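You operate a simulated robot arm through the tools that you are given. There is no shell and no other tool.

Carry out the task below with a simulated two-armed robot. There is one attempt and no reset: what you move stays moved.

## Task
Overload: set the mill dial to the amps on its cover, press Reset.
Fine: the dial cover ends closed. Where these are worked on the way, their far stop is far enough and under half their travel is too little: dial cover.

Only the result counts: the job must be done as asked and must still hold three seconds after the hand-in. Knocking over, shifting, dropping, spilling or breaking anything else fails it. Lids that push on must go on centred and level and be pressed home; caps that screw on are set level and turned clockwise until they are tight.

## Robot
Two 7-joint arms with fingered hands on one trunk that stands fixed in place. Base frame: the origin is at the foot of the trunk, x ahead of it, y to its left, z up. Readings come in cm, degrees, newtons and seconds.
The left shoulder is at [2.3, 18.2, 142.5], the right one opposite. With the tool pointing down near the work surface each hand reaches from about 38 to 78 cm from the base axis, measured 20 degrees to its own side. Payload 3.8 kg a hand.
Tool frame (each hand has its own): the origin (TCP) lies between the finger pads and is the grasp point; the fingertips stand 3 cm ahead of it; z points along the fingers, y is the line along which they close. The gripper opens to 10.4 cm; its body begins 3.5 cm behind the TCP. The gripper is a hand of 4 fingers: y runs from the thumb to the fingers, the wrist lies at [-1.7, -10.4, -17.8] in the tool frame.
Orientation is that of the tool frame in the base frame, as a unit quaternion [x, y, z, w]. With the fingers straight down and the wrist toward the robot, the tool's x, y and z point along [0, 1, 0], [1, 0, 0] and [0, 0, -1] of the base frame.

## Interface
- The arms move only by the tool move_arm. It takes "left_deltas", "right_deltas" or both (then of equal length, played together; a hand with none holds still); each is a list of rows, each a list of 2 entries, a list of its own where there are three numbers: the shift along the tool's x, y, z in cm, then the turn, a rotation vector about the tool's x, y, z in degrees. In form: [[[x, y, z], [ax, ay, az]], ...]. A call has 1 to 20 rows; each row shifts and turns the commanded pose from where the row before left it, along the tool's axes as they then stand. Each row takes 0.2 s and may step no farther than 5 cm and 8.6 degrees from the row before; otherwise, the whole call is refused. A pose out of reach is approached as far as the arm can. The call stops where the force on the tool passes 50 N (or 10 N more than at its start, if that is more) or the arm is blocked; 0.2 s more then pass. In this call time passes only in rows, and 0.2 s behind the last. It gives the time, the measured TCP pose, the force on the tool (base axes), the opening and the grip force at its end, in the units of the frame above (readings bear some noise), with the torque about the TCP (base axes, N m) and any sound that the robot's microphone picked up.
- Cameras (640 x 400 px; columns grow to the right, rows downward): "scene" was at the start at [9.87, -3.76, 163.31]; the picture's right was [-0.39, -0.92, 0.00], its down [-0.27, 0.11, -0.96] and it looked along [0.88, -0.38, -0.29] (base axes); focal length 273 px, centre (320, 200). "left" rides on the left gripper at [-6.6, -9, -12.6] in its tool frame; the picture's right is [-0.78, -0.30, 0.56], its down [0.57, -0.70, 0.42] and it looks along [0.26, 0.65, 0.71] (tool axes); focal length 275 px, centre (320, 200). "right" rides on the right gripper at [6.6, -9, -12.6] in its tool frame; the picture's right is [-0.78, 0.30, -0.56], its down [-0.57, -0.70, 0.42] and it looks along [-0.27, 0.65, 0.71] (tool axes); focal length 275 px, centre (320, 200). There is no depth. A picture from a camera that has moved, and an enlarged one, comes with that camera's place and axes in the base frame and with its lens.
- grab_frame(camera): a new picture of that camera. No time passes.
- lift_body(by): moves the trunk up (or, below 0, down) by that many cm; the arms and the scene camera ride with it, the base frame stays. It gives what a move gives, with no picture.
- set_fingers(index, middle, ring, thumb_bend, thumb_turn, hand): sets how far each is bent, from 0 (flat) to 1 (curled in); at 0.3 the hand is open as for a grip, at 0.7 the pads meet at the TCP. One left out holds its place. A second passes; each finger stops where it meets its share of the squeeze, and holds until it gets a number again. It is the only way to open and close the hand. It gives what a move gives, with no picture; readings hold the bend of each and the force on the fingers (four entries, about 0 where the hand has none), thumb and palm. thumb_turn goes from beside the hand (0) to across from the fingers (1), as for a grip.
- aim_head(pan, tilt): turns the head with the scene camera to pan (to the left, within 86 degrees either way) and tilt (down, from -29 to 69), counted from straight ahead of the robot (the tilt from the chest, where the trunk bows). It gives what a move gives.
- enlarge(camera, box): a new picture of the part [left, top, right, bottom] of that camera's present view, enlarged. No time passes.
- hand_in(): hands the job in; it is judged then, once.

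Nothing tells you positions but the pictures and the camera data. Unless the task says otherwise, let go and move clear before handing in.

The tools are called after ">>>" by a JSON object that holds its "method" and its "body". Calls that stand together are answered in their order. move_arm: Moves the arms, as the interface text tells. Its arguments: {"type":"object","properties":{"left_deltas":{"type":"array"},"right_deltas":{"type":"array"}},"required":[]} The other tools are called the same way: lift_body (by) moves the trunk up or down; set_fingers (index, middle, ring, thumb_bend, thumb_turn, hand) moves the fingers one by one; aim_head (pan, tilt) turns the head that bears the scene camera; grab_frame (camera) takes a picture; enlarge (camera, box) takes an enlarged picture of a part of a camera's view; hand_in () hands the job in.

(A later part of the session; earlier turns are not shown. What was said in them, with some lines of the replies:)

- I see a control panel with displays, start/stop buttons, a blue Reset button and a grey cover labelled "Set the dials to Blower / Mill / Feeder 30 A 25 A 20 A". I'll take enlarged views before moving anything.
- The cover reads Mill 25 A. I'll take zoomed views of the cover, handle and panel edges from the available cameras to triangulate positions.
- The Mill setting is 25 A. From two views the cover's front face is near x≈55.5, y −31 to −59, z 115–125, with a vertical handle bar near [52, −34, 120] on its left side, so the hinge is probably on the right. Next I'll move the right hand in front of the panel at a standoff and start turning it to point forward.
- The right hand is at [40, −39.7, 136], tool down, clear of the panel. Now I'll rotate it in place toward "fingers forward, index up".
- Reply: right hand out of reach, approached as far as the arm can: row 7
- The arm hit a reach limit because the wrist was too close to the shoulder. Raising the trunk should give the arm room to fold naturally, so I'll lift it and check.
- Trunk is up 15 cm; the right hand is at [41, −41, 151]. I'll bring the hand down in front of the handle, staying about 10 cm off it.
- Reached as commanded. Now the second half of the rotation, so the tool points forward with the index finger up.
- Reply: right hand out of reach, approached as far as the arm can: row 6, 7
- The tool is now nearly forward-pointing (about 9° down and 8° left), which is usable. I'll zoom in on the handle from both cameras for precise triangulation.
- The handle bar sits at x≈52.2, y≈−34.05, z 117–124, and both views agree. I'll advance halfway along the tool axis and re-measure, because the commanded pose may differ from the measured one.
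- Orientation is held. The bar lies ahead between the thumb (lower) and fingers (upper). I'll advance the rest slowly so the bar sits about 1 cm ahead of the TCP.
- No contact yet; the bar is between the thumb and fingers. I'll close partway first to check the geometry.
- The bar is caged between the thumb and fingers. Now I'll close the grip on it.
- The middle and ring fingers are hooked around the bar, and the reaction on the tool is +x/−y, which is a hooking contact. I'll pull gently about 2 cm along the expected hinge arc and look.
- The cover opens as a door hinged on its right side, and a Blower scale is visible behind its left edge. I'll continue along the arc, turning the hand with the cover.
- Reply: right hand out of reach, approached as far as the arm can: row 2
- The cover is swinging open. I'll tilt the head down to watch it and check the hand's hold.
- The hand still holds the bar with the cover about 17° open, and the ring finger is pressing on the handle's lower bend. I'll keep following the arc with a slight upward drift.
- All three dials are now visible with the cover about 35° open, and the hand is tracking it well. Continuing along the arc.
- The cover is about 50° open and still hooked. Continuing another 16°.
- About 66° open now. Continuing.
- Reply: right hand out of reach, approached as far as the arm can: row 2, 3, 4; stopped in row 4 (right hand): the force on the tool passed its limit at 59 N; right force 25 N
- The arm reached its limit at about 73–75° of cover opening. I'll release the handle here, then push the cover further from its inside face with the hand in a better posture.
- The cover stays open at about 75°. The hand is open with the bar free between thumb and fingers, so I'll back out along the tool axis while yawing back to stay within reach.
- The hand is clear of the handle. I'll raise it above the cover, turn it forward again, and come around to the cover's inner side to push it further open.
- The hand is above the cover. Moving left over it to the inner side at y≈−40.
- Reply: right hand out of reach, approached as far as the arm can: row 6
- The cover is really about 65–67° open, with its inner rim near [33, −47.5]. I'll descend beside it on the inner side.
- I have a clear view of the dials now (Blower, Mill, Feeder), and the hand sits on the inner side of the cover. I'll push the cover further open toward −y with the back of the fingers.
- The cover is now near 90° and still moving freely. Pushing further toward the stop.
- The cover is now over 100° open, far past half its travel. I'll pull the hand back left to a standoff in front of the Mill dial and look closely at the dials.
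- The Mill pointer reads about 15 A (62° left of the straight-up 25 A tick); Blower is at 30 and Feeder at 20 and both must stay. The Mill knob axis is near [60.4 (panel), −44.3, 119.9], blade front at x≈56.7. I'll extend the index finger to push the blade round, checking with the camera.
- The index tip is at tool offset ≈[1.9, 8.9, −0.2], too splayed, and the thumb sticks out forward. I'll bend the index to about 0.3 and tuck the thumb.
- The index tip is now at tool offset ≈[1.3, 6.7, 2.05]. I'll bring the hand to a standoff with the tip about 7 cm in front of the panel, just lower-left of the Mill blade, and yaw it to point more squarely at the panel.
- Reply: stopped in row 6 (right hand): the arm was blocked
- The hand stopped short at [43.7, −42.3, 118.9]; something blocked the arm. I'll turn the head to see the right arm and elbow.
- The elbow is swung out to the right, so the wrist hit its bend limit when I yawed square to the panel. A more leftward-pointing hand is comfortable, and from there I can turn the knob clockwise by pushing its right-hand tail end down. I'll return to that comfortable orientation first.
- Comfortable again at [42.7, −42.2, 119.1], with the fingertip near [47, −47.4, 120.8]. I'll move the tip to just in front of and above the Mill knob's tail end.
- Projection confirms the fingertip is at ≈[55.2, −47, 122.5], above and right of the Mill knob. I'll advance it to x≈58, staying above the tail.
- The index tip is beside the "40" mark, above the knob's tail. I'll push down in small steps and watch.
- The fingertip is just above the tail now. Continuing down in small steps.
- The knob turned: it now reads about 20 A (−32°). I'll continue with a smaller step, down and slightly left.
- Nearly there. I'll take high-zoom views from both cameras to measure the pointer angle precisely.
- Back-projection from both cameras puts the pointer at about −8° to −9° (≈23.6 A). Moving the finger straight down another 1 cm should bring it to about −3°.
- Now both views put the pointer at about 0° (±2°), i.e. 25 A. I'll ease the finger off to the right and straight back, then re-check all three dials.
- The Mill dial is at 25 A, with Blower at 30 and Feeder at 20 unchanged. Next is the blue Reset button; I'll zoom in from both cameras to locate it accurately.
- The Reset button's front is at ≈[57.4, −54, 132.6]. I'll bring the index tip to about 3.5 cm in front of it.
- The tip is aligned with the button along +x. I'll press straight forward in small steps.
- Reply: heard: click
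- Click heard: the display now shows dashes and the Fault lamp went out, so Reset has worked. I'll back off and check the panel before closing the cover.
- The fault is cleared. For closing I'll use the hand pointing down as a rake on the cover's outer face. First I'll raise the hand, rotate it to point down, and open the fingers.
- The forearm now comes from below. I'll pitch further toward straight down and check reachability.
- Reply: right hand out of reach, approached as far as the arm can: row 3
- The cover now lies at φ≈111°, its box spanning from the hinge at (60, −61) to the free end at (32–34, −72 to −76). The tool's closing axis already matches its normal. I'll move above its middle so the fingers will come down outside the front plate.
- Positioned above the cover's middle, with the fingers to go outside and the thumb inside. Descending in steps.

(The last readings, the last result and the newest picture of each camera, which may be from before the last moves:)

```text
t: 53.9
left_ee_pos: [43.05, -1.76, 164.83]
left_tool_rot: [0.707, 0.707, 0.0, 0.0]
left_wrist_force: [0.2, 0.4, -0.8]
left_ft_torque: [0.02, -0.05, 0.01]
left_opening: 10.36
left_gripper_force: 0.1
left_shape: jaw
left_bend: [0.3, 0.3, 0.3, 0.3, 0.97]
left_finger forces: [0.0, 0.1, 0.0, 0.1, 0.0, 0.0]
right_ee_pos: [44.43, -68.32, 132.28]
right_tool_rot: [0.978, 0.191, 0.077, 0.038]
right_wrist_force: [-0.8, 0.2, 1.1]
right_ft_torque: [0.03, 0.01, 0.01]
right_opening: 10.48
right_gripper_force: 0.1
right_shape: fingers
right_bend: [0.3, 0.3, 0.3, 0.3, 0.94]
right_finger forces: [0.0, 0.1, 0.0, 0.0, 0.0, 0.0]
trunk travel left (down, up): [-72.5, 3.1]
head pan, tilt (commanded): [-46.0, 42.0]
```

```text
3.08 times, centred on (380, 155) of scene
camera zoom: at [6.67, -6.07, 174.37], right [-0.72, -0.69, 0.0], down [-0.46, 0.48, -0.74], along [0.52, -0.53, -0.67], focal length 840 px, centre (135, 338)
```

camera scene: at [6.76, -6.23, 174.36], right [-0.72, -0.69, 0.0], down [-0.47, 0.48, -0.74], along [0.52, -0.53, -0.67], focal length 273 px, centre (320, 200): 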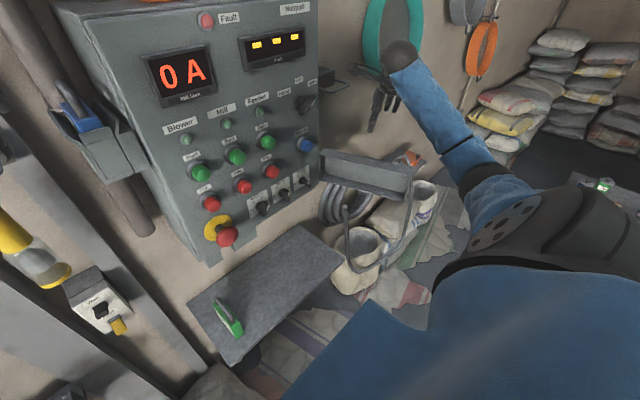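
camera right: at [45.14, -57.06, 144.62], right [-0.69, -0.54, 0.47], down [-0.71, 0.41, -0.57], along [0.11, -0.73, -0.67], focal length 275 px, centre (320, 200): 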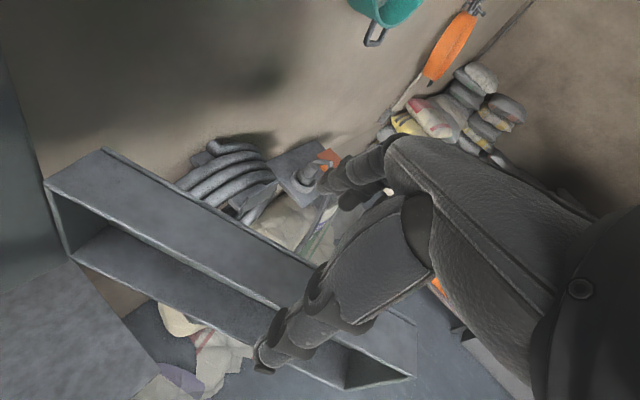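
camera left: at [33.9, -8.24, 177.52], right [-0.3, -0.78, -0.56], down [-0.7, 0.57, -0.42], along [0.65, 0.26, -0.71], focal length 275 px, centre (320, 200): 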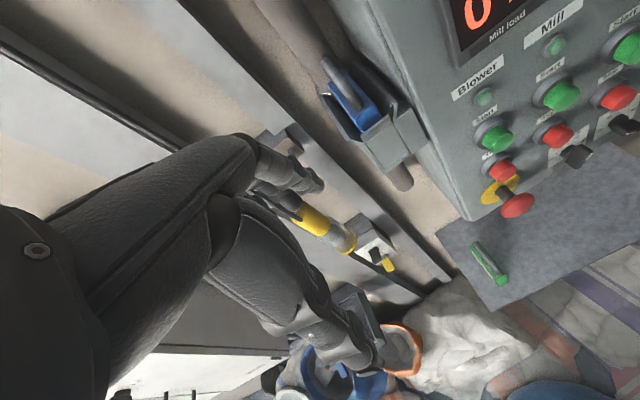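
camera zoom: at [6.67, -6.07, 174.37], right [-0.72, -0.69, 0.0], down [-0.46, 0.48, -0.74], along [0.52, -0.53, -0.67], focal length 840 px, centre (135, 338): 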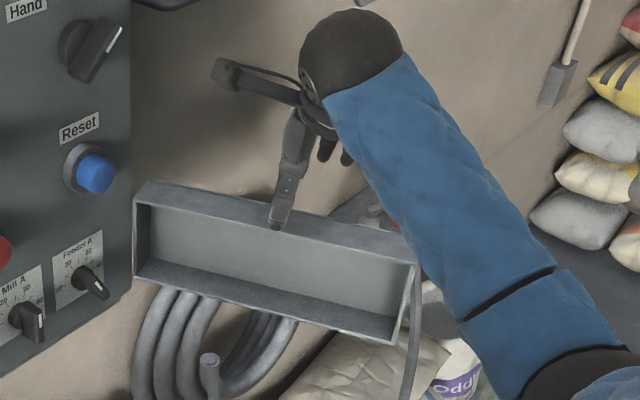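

Thumb position matches the model (inside of the rim by ~3.5 cm). Continuing down ~7 cm.

>>> {"method": "move_arm", "body": {"right_deltas": [[[-0.3, -0.23, 2.3], [0, 0, 0]], [[-0.3, -0.23, 2.3], [0, 0, 0]], [[-0.3, -0.23, 2.3], [0, 0, 0]]]}}

>>> {"method": "grab_frame", "body": {"camera": "right"}}

>>> {"method": "enlarge", "body": {"camera": "scene", "box": [310, 90, 450, 220]}}

```text
t: 54.7
left_ee_pos: [43.04, -1.87, 164.9]
left_tool_rot: [0.707, 0.707, 0.001, -0.001]
left_wrist_force: [-0.6, -0.2, 1.1]
left_ft_torque: [0.0, 0.0, 0.0]
left_opening: 10.38
left_gripper_force: 0.1
left_shape: jaw
left_bend: [0.3, 0.3, 0.3, 0.3, 0.97]
left_finger forces: [0.0, 0.1, 0.0, 0.0, 0.0, 0.1]
right_ee_pos: [44.38, -68.33, 125.17]
right_tool_rot: [0.978, 0.191, 0.077, 0.038]
right_wrist_force: [0.7, 0.3, 0.3]
right_ft_torque: [0.0, 0.02, 0.03]
right_opening: 10.48
right_gripper_force: 0.0
right_shape: fingers
right_bend: [0.3, 0.3, 0.3, 0.3, 0.94]
right_finger forces: [0.0, 0.0, 0.0, 0.0, 0.0, 0.0]
trunk travel left (down, up): [-72.5, 3.1]
head pan, tilt (commanded): [-46.0, 42.0]
```

```text
taken
camera right: at [45.16, -57.02, 137.49], right [-0.69, -0.54, 0.47], down [-0.71, 0.41, -0.57], along [0.11, -0.73, -0.67], focal length 275 px, centre (320, 200)
```

right: 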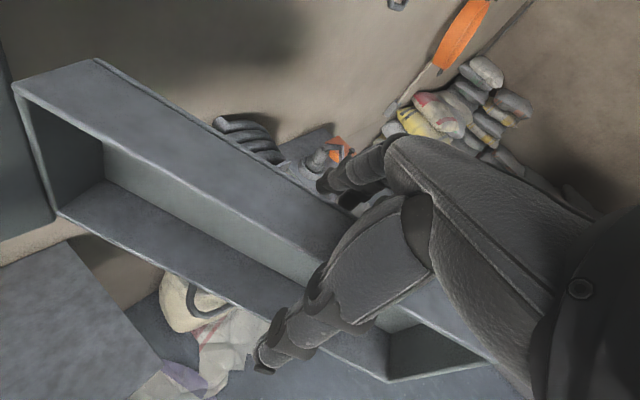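

```text
3.08 times, centred on (380, 155) of scene
camera zoom: at [6.71, -6.12, 174.37], right [-0.72, -0.69, 0.0], down [-0.46, 0.48, -0.74], along [0.52, -0.53, -0.67], focal length 840 px, centre (135, 338)
```

zoom: 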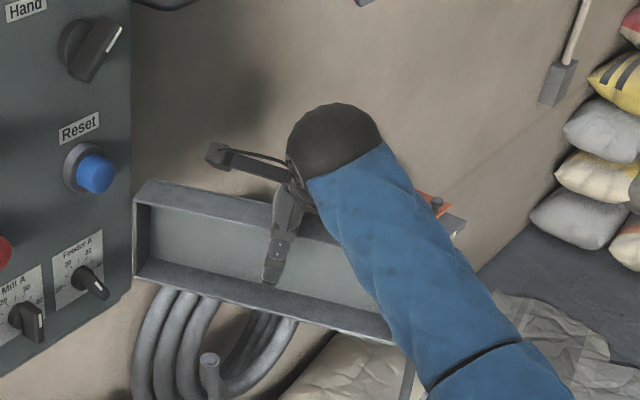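

Straddled with no contact. Now I'll drag the cover closed: first take up the clearance, then follow the arc with the hand turning along.

>>> {"method": "move_arm", "body": {"right_deltas": [[[0, -1.0, 0], [0, 0, 0]], [[0, -1.0, 0], [0, 0, 0]], [[-0.07, -1.18, 0.1], [-0.53, -0.4, 3.94]], [[-0.07, -1.18, 0.1], [-0.53, -0.4, 3.94]], [[-0.07, -1.18, 0.1], [-0.53, -0.4, 3.94]], [[-0.07, -1.18, 0.1], [-0.53, -0.4, 3.94]], [[-0.07, -1.18, 0.1], [-0.53, -0.4, 3.94]]]}}

>>> {"method": "grab_frame", "body": {"camera": "scene"}}

>>> {"method": "grab_frame", "body": {"camera": "right"}}

```text
t: 56.3
left_ee_pos: [42.99, -1.75, 164.92]
left_tool_rot: [0.707, 0.707, -0.001, 0.0]
left_wrist_force: [0.1, -0.3, -0.3]
left_ft_torque: [-0.03, 0.01, -0.01]
left_opening: 10.35
left_gripper_force: 0.0
left_shape: jaw
left_bend: [0.3, 0.3, 0.3, 0.3, 0.97]
left_finger forces: [0.0, 0.0, 0.0, 0.1, 0.0, 0.1]
right_ee_pos: [42.05, -60.82, 123.81]
right_tool_rot: [0.996, 0.019, 0.07, 0.052]
right_wrist_force: [0.5, 0.0, -0.2]
right_ft_torque: [-0.01, -0.03, 0.0]
right_opening: 10.49
right_gripper_force: 0.0
right_shape: fingers
right_bend: [0.3, 0.3, 0.3, 0.3, 0.94]
right_finger forces: [0.0, 0.0, 0.1, 0.1, 0.0, 0.0]
trunk travel left (down, up): [-72.5, 3.1]
head pan, tilt (commanded): [-46.0, 42.0]
```

```text
taken
camera scene: at [6.73, -6.05, 174.37], right [-0.72, -0.69, 0.0], down [-0.46, 0.48, -0.74], along [0.52, -0.54, -0.67], focal length 273 px, centre (320, 200)
```

scene: 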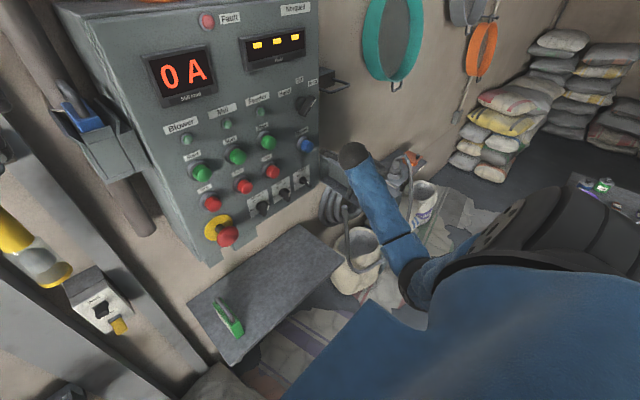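

```text
taken
camera right: at [46.62, -50.55, 136.06], right [-0.84, -0.27, 0.47], down [-0.53, 0.63, -0.57], along [-0.14, -0.73, -0.67], focal length 275 px, centre (320, 200)
```

right: 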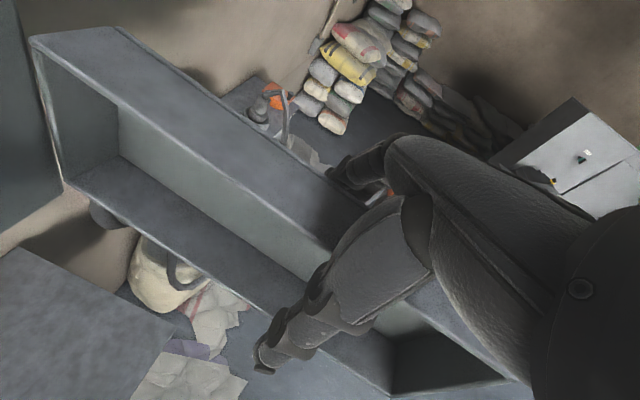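

The cover is following (now around 90°). Continuing along the arc, keeping height.

>>> {"method": "move_arm", "body": {"right_deltas": [[[-0.07, -1.18, -0.12], [-0.53, -0.4, 3.94]], [[-0.07, -1.18, -0.12], [-0.53, -0.4, 3.94]], [[-0.07, -1.18, -0.12], [-0.53, -0.4, 3.94]], [[-0.07, -1.18, -0.12], [-0.53, -0.4, 3.94]], [[-0.07, -1.18, -0.12], [-0.53, -0.4, 3.94]]]}}

>>> {"method": "grab_frame", "body": {"camera": "scene"}}

>>> {"method": "grab_frame", "body": {"camera": "right"}}

```text
t: 57.5
left_ee_pos: [43.13, -1.73, 164.82]
left_tool_rot: [0.707, 0.707, 0.0, 0.0]
left_wrist_force: [-0.1, -0.2, -0.8]
left_ft_torque: [0.0, 0.03, 0.0]
left_opening: 10.35
left_gripper_force: 0.1
left_shape: jaw
left_bend: [0.3, 0.3, 0.3, 0.3, 0.97]
left_finger forces: [0.1, 0.0, 0.1, 0.0, 0.0, 0.0]
right_ee_pos: [42.13, -54.94, 123.89]
right_tool_rot: [0.984, -0.155, 0.061, 0.062]
right_wrist_force: [0.1, 0.4, -0.4]
right_ft_torque: [0.02, -0.01, 0.0]
right_opening: 10.48
right_gripper_force: 0.1
right_shape: fingers
right_bend: [0.3, 0.3, 0.3, 0.3, 0.94]
right_finger forces: [0.0, 0.0, 0.0, 0.0, 0.0, 0.0]
trunk travel left (down, up): [-72.5, 3.1]
head pan, tilt (commanded): [-46.0, 42.0]
```

```text
taken
camera scene: at [6.74, -6.02, 174.37], right [-0.72, -0.69, 0.0], down [-0.47, 0.48, -0.74], along [0.52, -0.54, -0.67], focal length 273 px, centre (320, 200)
```

scene: 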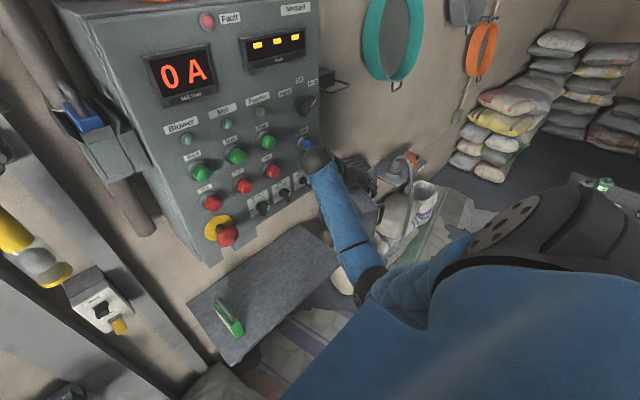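

```text
taken
camera right: at [50.05, -46.72, 136.1], right [-0.88, 0.03, 0.47], down [-0.28, 0.77, -0.57], along [-0.38, -0.63, -0.67], focal length 275 px, centre (320, 200)
```

right: 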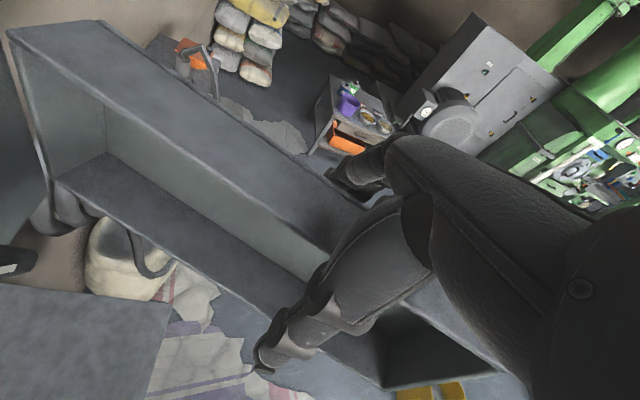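

The cover is at about 72°. To keep the wrist and camera away from the panel, I'll continue without turning the hand.

>>> {"method": "move_arm", "body": {"right_deltas": [[[0.21, -1.18, -0.09], [0, 0, 0]], [[0.21, -1.18, -0.09], [0, 0, 0]], [[0.21, -1.18, -0.09], [0, 0, 0]], [[0.21, -1.18, -0.09], [0, 0, 0]], [[0.21, -1.18, -0.09], [0, 0, 0]]]}}

>>> {"method": "grab_frame", "body": {"camera": "scene"}}

>>> {"method": "grab_frame", "body": {"camera": "right"}}

```text
t: 58.7
left_ee_pos: [43.01, -1.68, 164.88]
left_tool_rot: [0.707, 0.707, 0.0, 0.0]
left_wrist_force: [0.2, 0.5, -0.3]
left_ft_torque: [0.03, -0.01, -0.01]
left_opening: 10.38
left_gripper_force: 0.1
left_shape: jaw
left_bend: [0.3, 0.3, 0.3, 0.3, 0.97]
left_finger forces: [0.1, 0.1, 0.0, 0.0, 0.0, 0.0]
right_ee_pos: [45.05, -49.69, 123.73]
right_tool_rot: [0.984, -0.154, 0.061, 0.062]
right_wrist_force: [0.0, -0.6, 0.1]
right_ft_torque: [-0.04, 0.03, 0.01]
right_opening: 10.51
right_gripper_force: 0.1
right_shape: fingers
right_bend: [0.3, 0.3, 0.3, 0.3, 0.94]
right_finger forces: [0.2, 0.0, 0.0, 0.1, 0.0, 0.0]
trunk travel left (down, up): [-72.5, 3.1]
head pan, tilt (commanded): [-46.0, 42.0]
```

```text
taken
camera scene: at [6.72, -6.06, 174.37], right [-0.72, -0.69, 0.0], down [-0.46, 0.48, -0.74], along [0.52, -0.53, -0.67], focal length 273 px, centre (320, 200)
```

scene: 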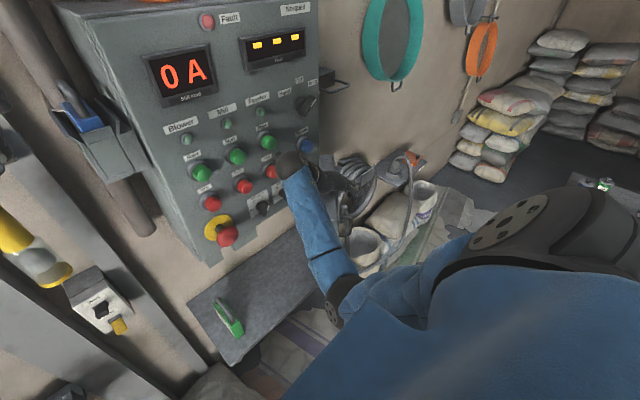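

```text
taken
camera right: at [52.84, -41.43, 135.99], right [-0.88, 0.03, 0.47], down [-0.28, 0.77, -0.57], along [-0.38, -0.63, -0.67], focal length 275 px, centre (320, 200)
```

right: 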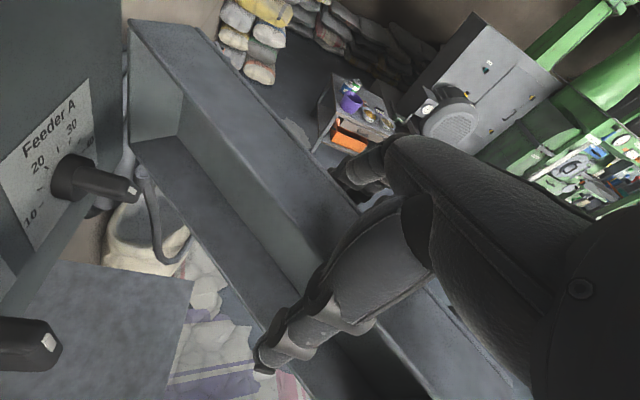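

The cover is near 53°. The hand camera is getting close to the panel, so I'll back the fingers off the plate slightly, lift clear, and switch to pushing from the front.

>>> {"method": "move_arm", "body": {"right_deltas": [[[-0.99, 1.15, -2.05], [0, 0, 0]], [[0.49, 0.36, -3.45], [0, 0, 0]], [[0.49, 0.36, -3.45], [0, 0, 0]], [[0.49, 0.36, -3.45], [0, 0, 0]], [[0.49, 0.36, -3.45], [0, 0, 0]]]}}

>>> {"method": "grab_frame", "body": {"camera": "scene"}}

>>> {"method": "grab_frame", "body": {"camera": "right"}}

```text
t: 59.9
left_ee_pos: [42.97, -1.62, 164.95]
left_tool_rot: [0.707, 0.707, 0.0, -0.001]
left_wrist_force: [0.1, 0.9, 0.7]
left_ft_torque: [-0.02, -0.01, 0.0]
left_opening: 10.35
left_gripper_force: 0.0
left_shape: jaw
left_bend: [0.3, 0.3, 0.3, 0.3, 0.97]
left_finger forces: [0.1, 0.1, 0.0, 0.0, 0.0, 0.1]
right_ee_pos: [43.54, -50.08, 139.77]
right_tool_rot: [0.984, -0.154, 0.061, 0.06]
right_wrist_force: [-0.3, 0.5, -0.1]
right_ft_torque: [0.03, 0.0, -0.01]
right_opening: 10.49
right_gripper_force: 0.0
right_shape: fingers
right_bend: [0.3, 0.3, 0.3, 0.3, 0.94]
right_finger forces: [0.0, 0.0, 0.0, 0.0, 0.0, 0.0]
trunk travel left (down, up): [-72.5, 3.1]
head pan, tilt (commanded): [-46.0, 42.0]
```

```text
taken
camera scene: at [6.73, -6.04, 174.37], right [-0.72, -0.69, 0.0], down [-0.46, 0.48, -0.74], along [0.52, -0.54, -0.67], focal length 273 px, centre (320, 200)
```

scene: 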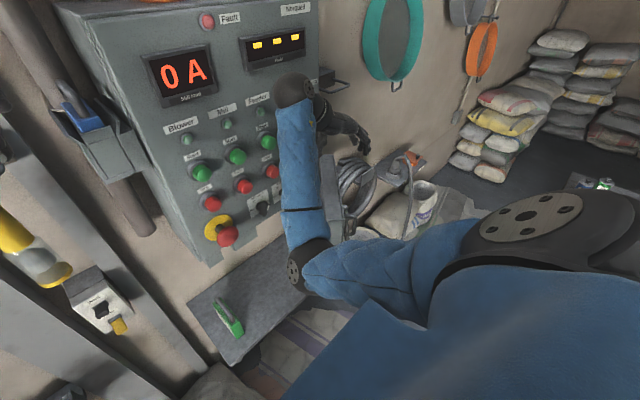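

```text
taken
camera right: at [51.4, -41.98, 152.04], right [-0.88, 0.03, 0.47], down [-0.28, 0.77, -0.57], along [-0.38, -0.63, -0.67], focal length 275 px, centre (320, 200)
```

right: 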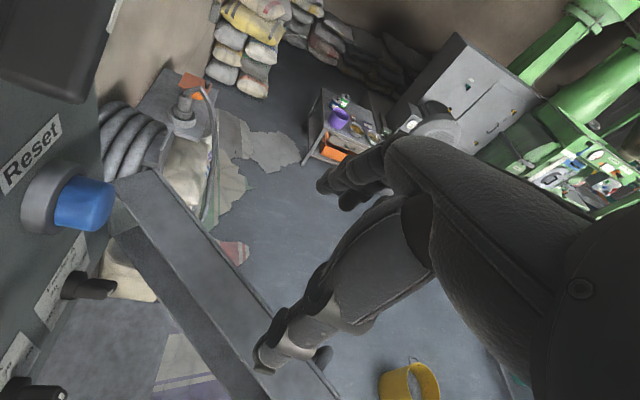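

The hand is clear above the cover. I'll move it back a little and rotate it to point forward again for the push.

>>> {"method": "move_arm", "body": {"right_deltas": [[[-1.79, 3.27, -0.42], [0, 0, 0]], [[-1.79, 3.27, -0.42], [0, 0, 0]], [[0, 0, 0], [2.98, 7.36, -3.09]], [[0, 0, 0], [2.98, 7.36, -3.09]], [[0, 0, 0], [2.98, 7.36, -3.09]], [[0, 0, 0], [2.98, 7.36, -3.09]], [[0, 0, 0], [2.98, 7.36, -3.09]], [[0, 0, 0], [2.98, 7.36, -3.09]], [[0, 0, 0], [2.98, 7.36, -3.09]], [[0, 0, 0], [2.98, 7.36, -3.09]], [[0, 0, 0], [2.98, 7.36, -3.09]], [[0, 0, 0], [2.98, 7.36, -3.09]]]}}

>>> {"method": "grab_frame", "body": {"camera": "scene"}}

>>> {"method": "grab_frame", "body": {"camera": "right"}}

```text
t: 62.5
left_ee_pos: [42.93, -1.77, 165.01]
left_tool_rot: [0.707, 0.707, 0.0, 0.0]
left_wrist_force: [-0.3, 0.1, 0.4]
left_ft_torque: [0.01, 0.0, 0.01]
left_opening: 10.35
left_gripper_force: 0.1
left_shape: jaw
left_bend: [0.3, 0.3, 0.3, 0.3, 0.97]
left_finger forces: [0.0, 0.0, 0.0, 0.0, 0.0, 0.1]
right_ee_pos: [38.05, -55.23, 140.79]
right_tool_rot: [0.74, 0.179, 0.642, -0.083]
right_wrist_force: [-0.1, -0.4, 0.9]
right_ft_torque: [-0.02, 0.0, 0.01]
right_opening: 10.52
right_gripper_force: 0.0
right_shape: fingers
right_bend: [0.3, 0.3, 0.3, 0.3, 0.94]
right_finger forces: [0.0, 0.1, 0.0, 0.1, 0.1, 0.0]
trunk travel left (down, up): [-72.5, 3.1]
head pan, tilt (commanded): [-46.0, 42.0]
```

```text
taken
camera scene: at [6.63, -6.18, 174.37], right [-0.72, -0.69, 0.0], down [-0.46, 0.48, -0.74], along [0.52, -0.53, -0.67], focal length 273 px, centre (320, 200)
```

scene: 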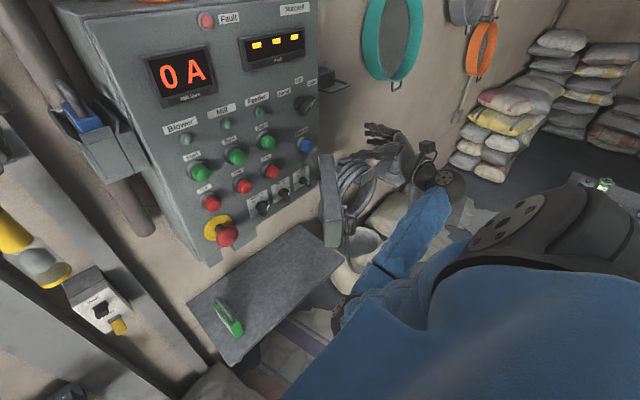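

```text
taken
camera right: at [23.9, -50.48, 148.28], right [-0.49, -0.59, -0.64], down [0.07, 0.71, -0.7], along [0.87, -0.39, -0.31], focal length 275 px, centre (320, 200)
```

right: 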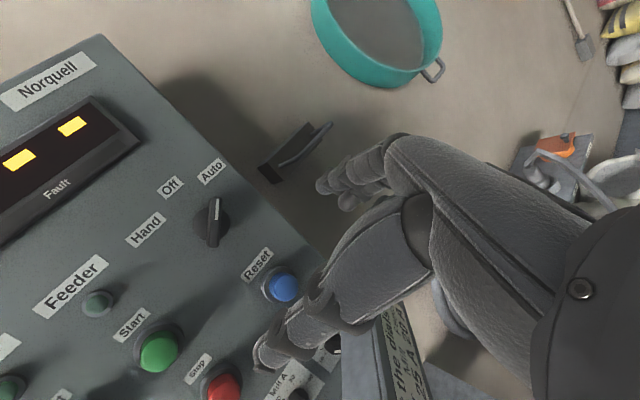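

>>> {"method": "set_fingers", "body": {"hand": "right", "index": 0.7, "middle": 0.7, "ring": 0.7, "thumb_bend": 0.65, "thumb_turn": 0.97}}

>>> {"method": "enlarge", "body": {"camera": "scene", "box": [280, 130, 400, 260]}}

>>> {"method": "grab_frame", "body": {"camera": "right"}}

```text
t: 63.5
left_ee_pos: [42.9, -1.81, 164.9]
left_tool_rot: [0.707, 0.707, 0.001, 0.0]
left_wrist_force: [0.0, 0.6, -0.3]
left_ft_torque: [0.04, -0.01, 0.01]
left_opening: 10.36
left_gripper_force: 0.0
left_shape: jaw
left_bend: [0.3, 0.3, 0.3, 0.3, 0.97]
left_finger forces: [0.0, 0.0, 0.1, 0.0, 0.0, 0.0]
right_ee_pos: [37.98, -55.28, 140.83]
right_tool_rot: [0.741, 0.178, 0.642, -0.083]
right_wrist_force: [0.8, 0.5, 0.8]
right_ft_torque: [0.02, 0.01, -0.01]
right_opening: 0.97
right_gripper_force: 0.1
right_shape: fingers
right_bend: [0.7, 0.7, 0.7, 0.65, 0.99]
right_finger forces: [0.1, 0.1, 0.1, 0.1, 0.1, 0.2]
trunk travel left (down, up): [-72.5, 3.1]
head pan, tilt (commanded): [-46.0, 42.0]
```

```text
3.08 times, centred on (340, 195) of scene
camera zoom: at [6.68, -6.11, 174.37], right [-0.72, -0.69, 0.0], down [-0.46, 0.48, -0.74], along [0.52, -0.53, -0.67], focal length 840 px, centre (258, 215)
```

zoom: 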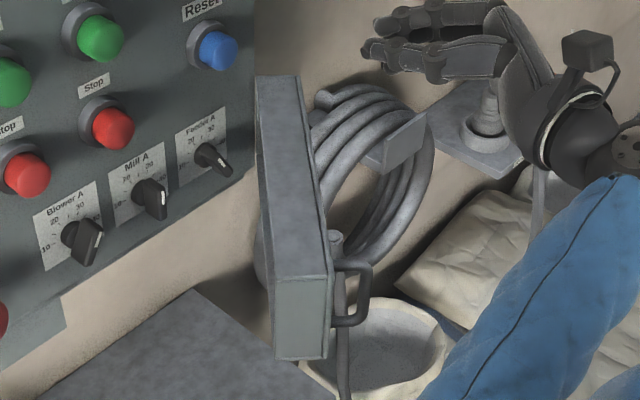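

```text
taken
camera right: at [23.99, -50.4, 148.31], right [-0.49, -0.59, -0.64], down [0.07, 0.71, -0.71], along [0.87, -0.39, -0.31], focal length 275 px, centre (320, 200)
```

right: 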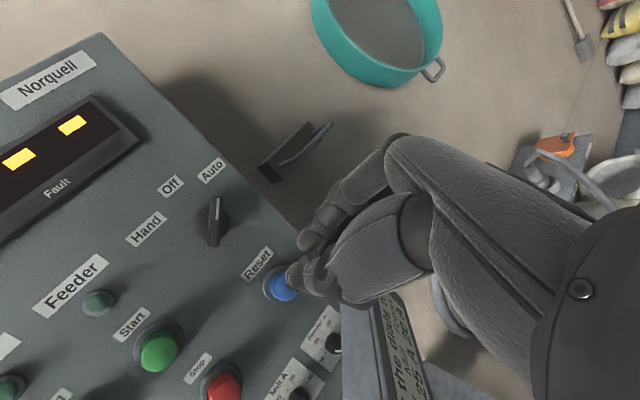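

The cover is at φ≈47° with its outer plate running from about (56.6, −63.9) to (35, −44.3). I'll descend in front of that plate, well clear of the handle.

>>> {"method": "move_arm", "body": {"right_deltas": [[[-3.41, 0.49, 0.59], [0, 0, 0]], [[-3.41, 0.49, 0.59], [0, 0, 0]], [[-3.41, 0.49, 0.59], [0, 0, 0]], [[-3.41, 0.49, 0.59], [0, 0, 0]], [[-3.41, 0.49, 0.59], [0, 0, 0]], [[-3.41, 0.49, 0.59], [0, 0, 0]]]}}

>>> {"method": "grab_frame", "body": {"camera": "scene"}}

>>> {"method": "grab_frame", "body": {"camera": "right"}}

```text
t: 64.9
left_ee_pos: [43.07, -1.87, 164.85]
left_tool_rot: [0.706, 0.708, 0.0, 0.0]
left_wrist_force: [-0.4, 0.1, 0.7]
left_ft_torque: [0.01, -0.01, 0.01]
left_opening: 10.36
left_gripper_force: 0.2
left_shape: jaw
left_bend: [0.3, 0.3, 0.3, 0.3, 0.97]
left_finger forces: [0.1, 0.0, 0.0, 0.0, 0.1, 0.0]
right_ee_pos: [40.15, -59.75, 120.25]
right_tool_rot: [0.742, 0.178, 0.641, -0.082]
right_wrist_force: [-0.6, 0.2, 0.6]
right_ft_torque: [-0.01, 0.01, 0.0]
right_opening: 0.95
right_gripper_force: 0.0
right_shape: fingers
right_bend: [0.7, 0.7, 0.7, 0.65, 0.99]
right_finger forces: [0.1, 0.0, 0.0, 0.0, 0.0, 0.1]
trunk travel left (down, up): [-72.5, 3.1]
head pan, tilt (commanded): [-46.0, 42.0]
```

```text
taken
camera scene: at [6.74, -6.2, 174.36], right [-0.72, -0.69, 0.0], down [-0.46, 0.48, -0.74], along [0.52, -0.53, -0.67], focal length 273 px, centre (320, 200)
```

scene: 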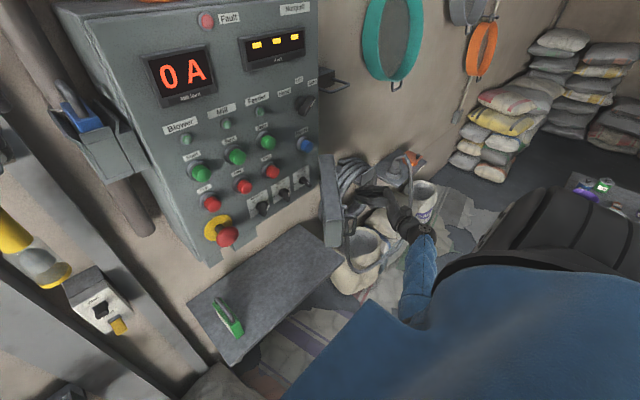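

```text
taken
camera right: at [26.08, -55.05, 127.74], right [-0.49, -0.59, -0.64], down [0.07, 0.71, -0.7], along [0.87, -0.39, -0.31], focal length 275 px, centre (320, 200)
```

right: 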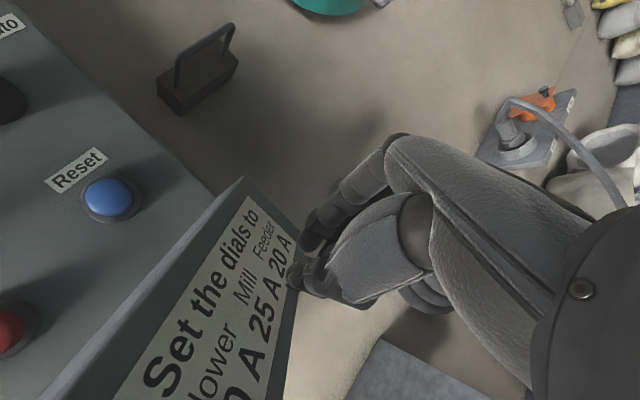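

In position outside the cover plate. Now I'll push it closed, first to contact and then along the arc.

>>> {"method": "move_arm", "body": {"right_deltas": [[[0.34, -0.8, 1.54], [0, 0, 0]], [[0.34, -0.8, 1.54], [0, 0, 0]], [[0.34, -0.8, 1.54], [0, 0, 0]], [[0.3, -0.7, 1.5], [0, 0, 0]], [[0.3, -0.7, 1.5], [0, 0, 0]], [[0.3, -0.7, 1.5], [0, 0, 0]], [[0.3, -0.7, 1.5], [0, 0, 0]]]}}

>>> {"method": "grab_frame", "body": {"camera": "scene"}}

>>> {"method": "grab_frame", "body": {"camera": "right"}}

```text
t: 66.5
left_ee_pos: [43.07, -1.71, 164.96]
left_tool_rot: [0.707, 0.707, 0.001, 0.0]
left_wrist_force: [0.2, -0.1, 0.0]
left_ft_torque: [0.03, 0.01, 0.01]
left_opening: 10.37
left_gripper_force: 0.0
left_shape: jaw
left_bend: [0.3, 0.3, 0.3, 0.3, 0.97]
left_finger forces: [0.1, 0.0, 0.0, 0.0, 0.0, 0.0]
right_ee_pos: [48.18, -50.87, 120.18]
right_tool_rot: [0.741, 0.179, 0.642, -0.083]
right_wrist_force: [-0.2, -0.1, -0.7]
right_ft_torque: [-0.02, 0.04, -0.03]
right_opening: 0.88
right_gripper_force: 0.0
right_shape: fingers
right_bend: [0.7, 0.7, 0.7, 0.65, 0.99]
right_finger forces: [0.0, 0.1, 0.0, 0.1, 0.1, 0.1]
trunk travel left (down, up): [-72.5, 3.1]
head pan, tilt (commanded): [-46.0, 42.0]
```

```text
taken
camera scene: at [6.74, -6.06, 174.37], right [-0.72, -0.69, 0.0], down [-0.46, 0.48, -0.74], along [0.52, -0.53, -0.67], focal length 273 px, centre (320, 200)
```

scene: 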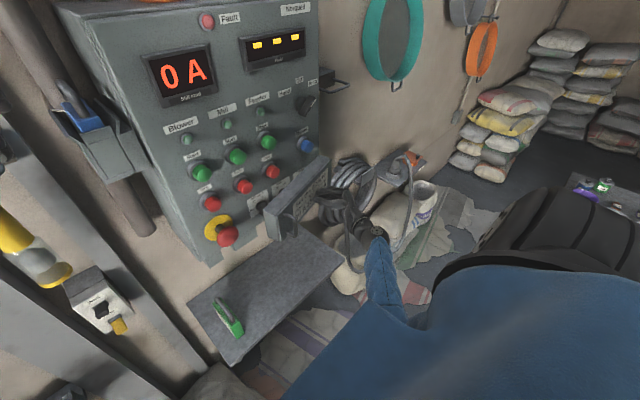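

```text
taken
camera right: at [34.15, -46.05, 127.78], right [-0.49, -0.59, -0.64], down [0.07, 0.71, -0.71], along [0.87, -0.39, -0.31], focal length 275 px, centre (320, 200)
```

right: 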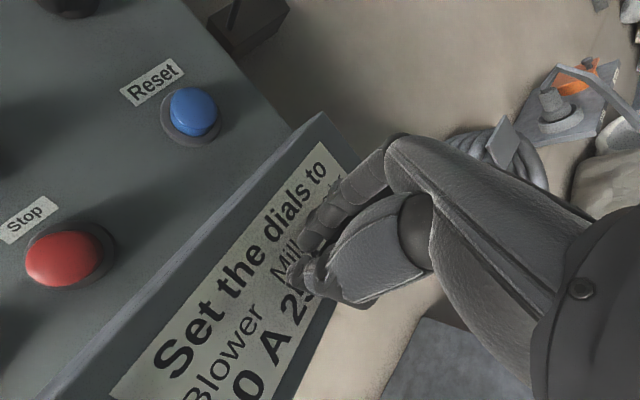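

The cover is nearly closed (about 20°). I'll keep pushing forward in small steps.

>>> {"method": "move_arm", "body": {"right_deltas": [[[0.13, -0.05, 0.72], [0, 0, 0]], [[0.13, -0.05, 0.72], [0, 0, 0]], [[0.13, -0.05, 0.72], [0, 0, 0]], [[0.13, -0.05, 0.72], [0, 0, 0]], [[0.13, -0.05, 0.72], [0, 0, 0]]]}}

>>> {"method": "grab_frame", "body": {"camera": "scene"}}

>>> {"method": "grab_frame", "body": {"camera": "right"}}

```text
t: 67.7
left_ee_pos: [43.12, -1.8, 164.95]
left_tool_rot: [0.707, 0.707, 0.0, 0.0]
left_wrist_force: [-0.3, 0.9, 0.5]
left_ft_torque: [0.0, 0.0, 0.0]
left_opening: 10.37
left_gripper_force: 0.1
left_shape: jaw
left_bend: [0.3, 0.3, 0.3, 0.3, 0.97]
left_finger forces: [0.0, 0.1, 0.0, 0.0, 0.1, 0.0]
right_ee_pos: [51.73, -49.36, 120.31]
right_tool_rot: [0.742, 0.179, 0.641, -0.083]
right_wrist_force: [-0.7, 0.1, 0.1]
right_ft_torque: [-0.02, -0.03, -0.01]
right_opening: 0.85
right_gripper_force: 0.1
right_shape: fingers
right_bend: [0.7, 0.7, 0.7, 0.65, 0.99]
right_finger forces: [0.0, 0.0, 0.1, 0.1, 0.0, 0.0]
trunk travel left (down, up): [-72.5, 3.1]
head pan, tilt (commanded): [-46.0, 42.0]
```

```text
taken
camera scene: at [6.72, -6.09, 174.37], right [-0.72, -0.69, 0.0], down [-0.46, 0.48, -0.74], along [0.52, -0.53, -0.67], focal length 273 px, centre (320, 200)
```

scene: 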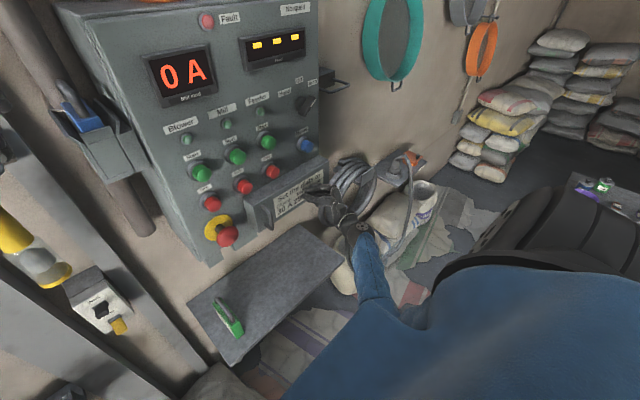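

```text
taken
camera right: at [37.54, -44.59, 127.91], right [-0.49, -0.59, -0.64], down [0.07, 0.71, -0.71], along [0.87, -0.39, -0.31], focal length 275 px, centre (320, 200)
```

right: 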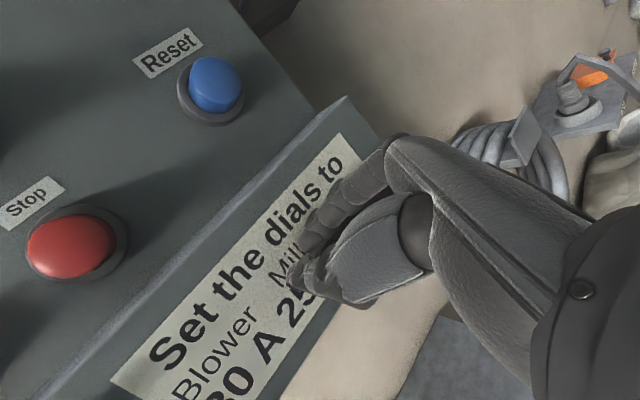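

Only a few degrees left. Pushing straight forward gently until it seats.

>>> {"method": "move_arm", "body": {"right_deltas": [[[0.045, 0.148, 0.37], [0, 0, 0]], [[0.045, 0.148, 0.37], [0, 0, 0]], [[0.034, 0.11, 0.28], [0, 0, 0]], [[0.034, 0.11, 0.28], [0, 0, 0]]]}}

>>> {"method": "enlarge", "body": {"camera": "scene", "box": [220, 130, 380, 260]}}

>>> {"method": "grab_frame", "body": {"camera": "right"}}

```text
t: 68.7
left_ee_pos: [42.46, -1.88, 165.12]
left_tool_rot: [0.707, 0.707, 0.002, 0.001]
left_wrist_force: [0.1, 0.5, 0.4]
left_ft_torque: [-0.02, -0.02, 0.0]
left_opening: 10.37
left_gripper_force: 0.0
left_shape: jaw
left_bend: [0.3, 0.3, 0.3, 0.3, 0.97]
left_finger forces: [0.1, 0.0, 0.0, 0.1, 0.0, 0.1]
right_ee_pos: [52.41, -49.73, 120.52]
right_tool_rot: [0.741, 0.177, 0.642, -0.081]
right_wrist_force: [-25.5, -10.3, 0.4]
right_ft_torque: [-0.01, 0.03, -0.05]
right_opening: 0.08
right_gripper_force: 13.1
right_shape: fingers
right_bend: [0.72, 0.71, 0.7, 0.65, 0.99]
right_finger forces: [16.2, 9.4, 0.1, 0.0, 0.0, 0.0]
trunk travel left (down, up): [-72.5, 3.1]
head pan, tilt (commanded): [-46.0, 42.0]
```

```text
3.08 times, centred on (300, 195) of scene
camera zoom: at [6.04, -6.39, 174.38], right [-0.72, -0.69, 0.0], down [-0.46, 0.48, -0.74], along [0.52, -0.53, -0.67], focal length 840 px, centre (382, 215)
```

zoom: 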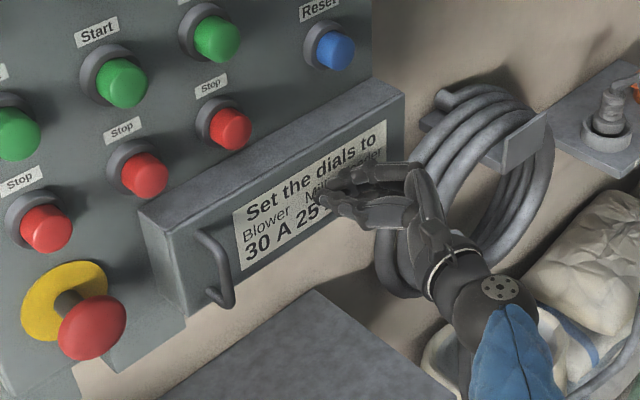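

```text
taken
camera right: at [38.34, -44.92, 127.94], right [-0.49, -0.59, -0.64], down [0.07, 0.71, -0.7], along [0.87, -0.39, -0.31], focal length 275 px, centre (320, 200)
```

right: 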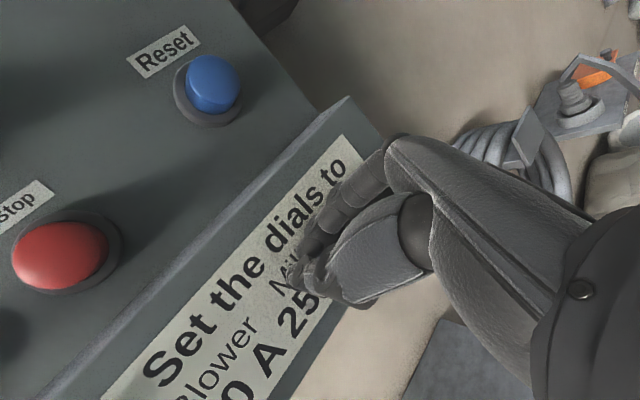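

25 N of resistance now: the cover is seated against the panel. I'll back off and verify that it stays closed.

>>> {"method": "move_arm", "body": {"right_deltas": [[[-0.2, -0.74, -1.85], [0, 0, 0]], [[-0.34, -1.1, -2.77], [0, 0, 0]], [[-0.34, -1.1, -2.77], [0, 0, 0]], [[-0.34, -1.1, -2.77], [0, 0, 0]]]}}

>>> {"method": "grab_frame", "body": {"camera": "scene"}}

>>> {"method": "enlarge", "body": {"camera": "scene", "box": [220, 130, 380, 260]}}

>>> {"method": "grab_frame", "body": {"camera": "right"}}

```text
t: 69.7
left_ee_pos: [43.14, -1.68, 164.89]
left_tool_rot: [0.707, 0.708, 0.0, 0.0]
left_wrist_force: [-0.2, 0.2, 0.2]
left_ft_torque: [-0.01, -0.01, -0.01]
left_opening: 10.38
left_gripper_force: 0.1
left_shape: jaw
left_bend: [0.3, 0.3, 0.3, 0.3, 0.97]
left_finger forces: [0.0, 0.1, 0.0, 0.0, 0.0, 0.1]
right_ee_pos: [42.09, -49.46, 120.32]
right_tool_rot: [0.741, 0.179, 0.642, -0.083]
right_wrist_force: [0.5, 0.4, 0.1]
right_ft_torque: [0.02, 0.01, -0.03]
right_opening: 0.84
right_gripper_force: 0.0
right_shape: fingers
right_bend: [0.7, 0.7, 0.7, 0.65, 0.99]
right_finger forces: [0.1, 0.0, 0.0, 0.0, 0.0, 0.0]
trunk travel left (down, up): [-72.5, 3.1]
head pan, tilt (commanded): [-46.0, 42.0]
```

```text
taken
camera scene: at [6.68, -6.03, 174.37], right [-0.72, -0.69, 0.0], down [-0.46, 0.48, -0.74], along [0.52, -0.53, -0.67], focal length 273 px, centre (320, 200)
```

scene: 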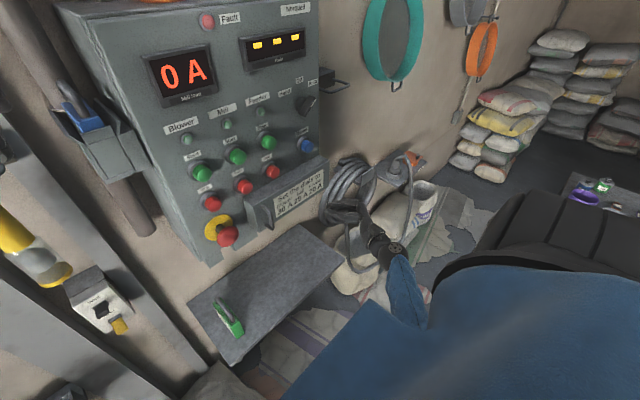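

```text
3.08 times, centred on (300, 195) of scene
camera zoom: at [6.68, -6.03, 174.37], right [-0.72, -0.69, 0.0], down [-0.46, 0.48, -0.74], along [0.52, -0.53, -0.67], focal length 840 px, centre (382, 215)
```

zoom: 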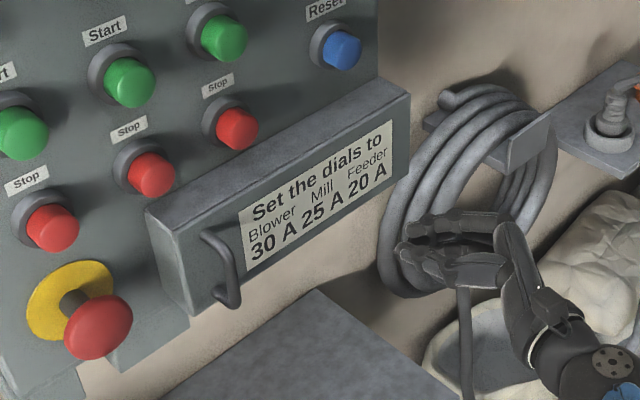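

```text
taken
camera right: at [27.93, -44.62, 127.93], right [-0.49, -0.59, -0.64], down [0.07, 0.71, -0.71], along [0.87, -0.39, -0.31], focal length 275 px, centre (320, 200)
```

right: 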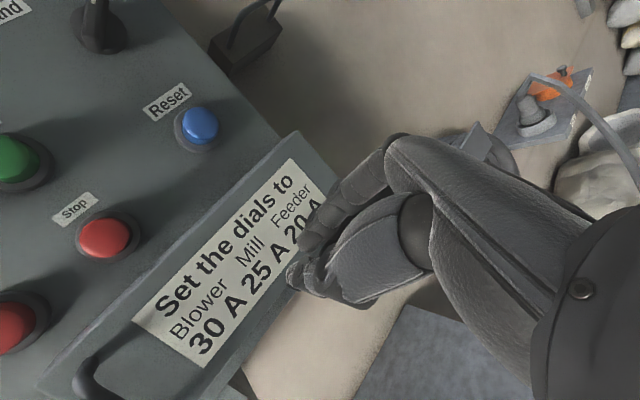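

The cover looks closed; I'll zoom in on the seam and check the left side for any gap, as well as the whole panel state.

>>> {"method": "enlarge", "body": {"camera": "scene", "box": [235, 180, 300, 240]}}

>>> {"method": "enlarge", "body": {"camera": "left", "box": [470, 60, 640, 200]}}

>>> {"method": "enlarge", "body": {"camera": "scene", "box": [130, 0, 330, 130]}}

```text
6.67 times, centred on (268, 210) of scene
camera zoom: at [6.68, -6.03, 174.37], right [-0.72, -0.69, 0.0], down [-0.46, 0.48, -0.74], along [0.52, -0.53, -0.67], focal length 1820 px, centre (670, 133)
```

zoom: 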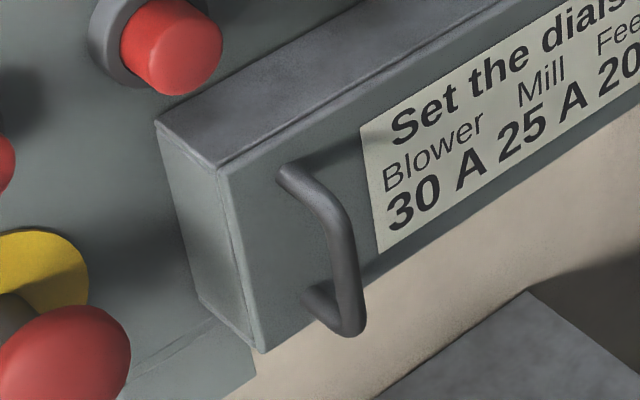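

```text
2.86 times, centred on (555, 130) of left
camera zoom: at [33.88, -8.16, 177.53], right [-0.3, -0.78, -0.56], down [-0.7, 0.57, -0.42], along [0.65, 0.26, -0.71], focal length 786 px, centre (-351, 400)
```

zoom: 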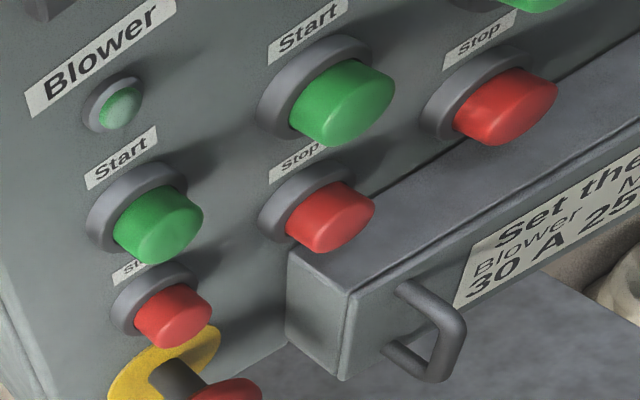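

```text
3.08 times, centred on (230, 65) of scene
camera zoom: at [6.68, -6.03, 174.37], right [-0.72, -0.69, 0.0], down [-0.46, 0.48, -0.74], along [0.52, -0.53, -0.67], focal length 840 px, centre (597, 615)
```

zoom: 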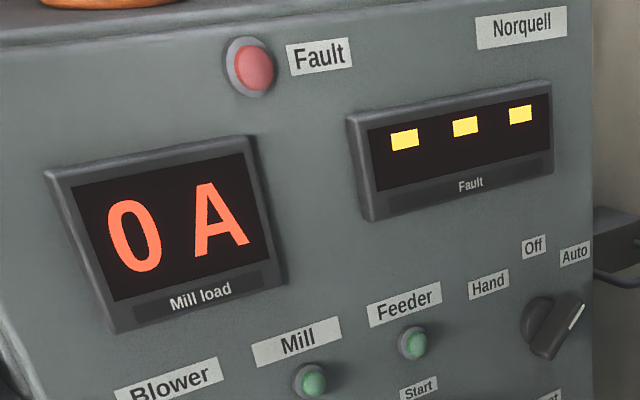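

The cover is flush with no gap, the fault display shows dashes with the Fault lamp off, and the Mill dial read 25 A before I closed the cover. I'll retract the hand a bit further so it is clearly free.

>>> {"method": "move_arm", "body": {"right_deltas": [[[0, -0.5, -2.0], [0, 0, 0]], [[0, -0.5, -2.0], [0, 0, 0]], [[0, 0, 0], [0, 0, 0]], [[0, 0, 0], [0, 0, 0]]]}}

>>> {"method": "grab_frame", "body": {"camera": "scene"}}

```text
t: 70.7
left_ee_pos: [43.0, -1.76, 164.84]
left_tool_rot: [0.707, 0.707, -0.001, 0.0]
left_wrist_force: [-0.7, 0.2, 0.4]
left_ft_torque: [0.01, -0.02, 0.01]
left_opening: 10.38
left_gripper_force: 0.1
left_shape: jaw
left_bend: [0.3, 0.3, 0.3, 0.3, 0.97]
left_finger forces: [0.0, 0.0, 0.0, 0.1, 0.0, 0.1]
right_ee_pos: [37.93, -50.01, 120.82]
right_tool_rot: [0.741, 0.179, 0.642, -0.083]
right_wrist_force: [0.7, 0.1, 0.9]
right_ft_torque: [0.06, 0.03, -0.02]
right_opening: 0.87
right_gripper_force: 0.0
right_shape: fingers
right_bend: [0.7, 0.7, 0.7, 0.65, 0.99]
right_finger forces: [0.1, 0.0, 0.0, 0.0, 0.0, 0.0]
trunk travel left (down, up): [-72.5, 3.1]
head pan, tilt (commanded): [-46.0, 42.0]
```

```text
taken
camera scene: at [6.68, -6.09, 174.37], right [-0.72, -0.69, 0.0], down [-0.46, 0.48, -0.74], along [0.52, -0.53, -0.67], focal length 273 px, centre (320, 200)
```

scene: 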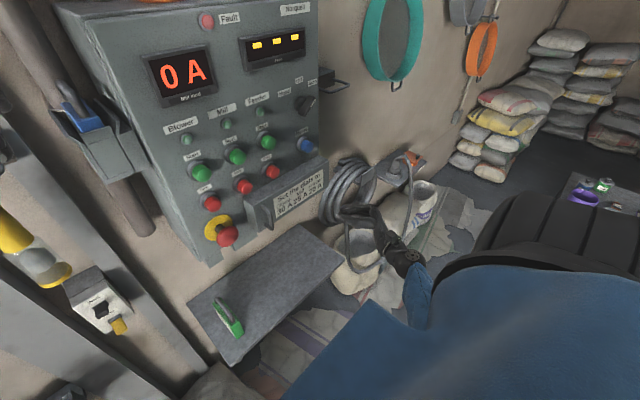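

The hand is clear, the cover is closed, the fault is reset, and nothing else was disturbed. Handing in.

>>> {"method": "hand_in", "body": {}}

```text
The job is handed in.
```

I set the mill dial to 25 A, pressed Reset, closed the dial cover, and handed the job in.

- **Mill dial:** it started at about 15 A. I measured the pointer from two cameras, and both put it within about 2° of the 25 A mark (6° is 1 A). I didn't move Blower (30 A) or Feeder (20 A).
- **Reset:** I heard a click when I pressed it. The display changed from "Overload" to dashes and the Fault lamp went out.
- **Dial cover:** I swung it open to roughly 110°, well past half its travel, though I didn't push it to its far stop. I then pushed it shut until it met firm resistance, and close-up views show it flush with the panel.

I saw nothing knocked over or shifted, and both hands were clear of the panel at hand-in.
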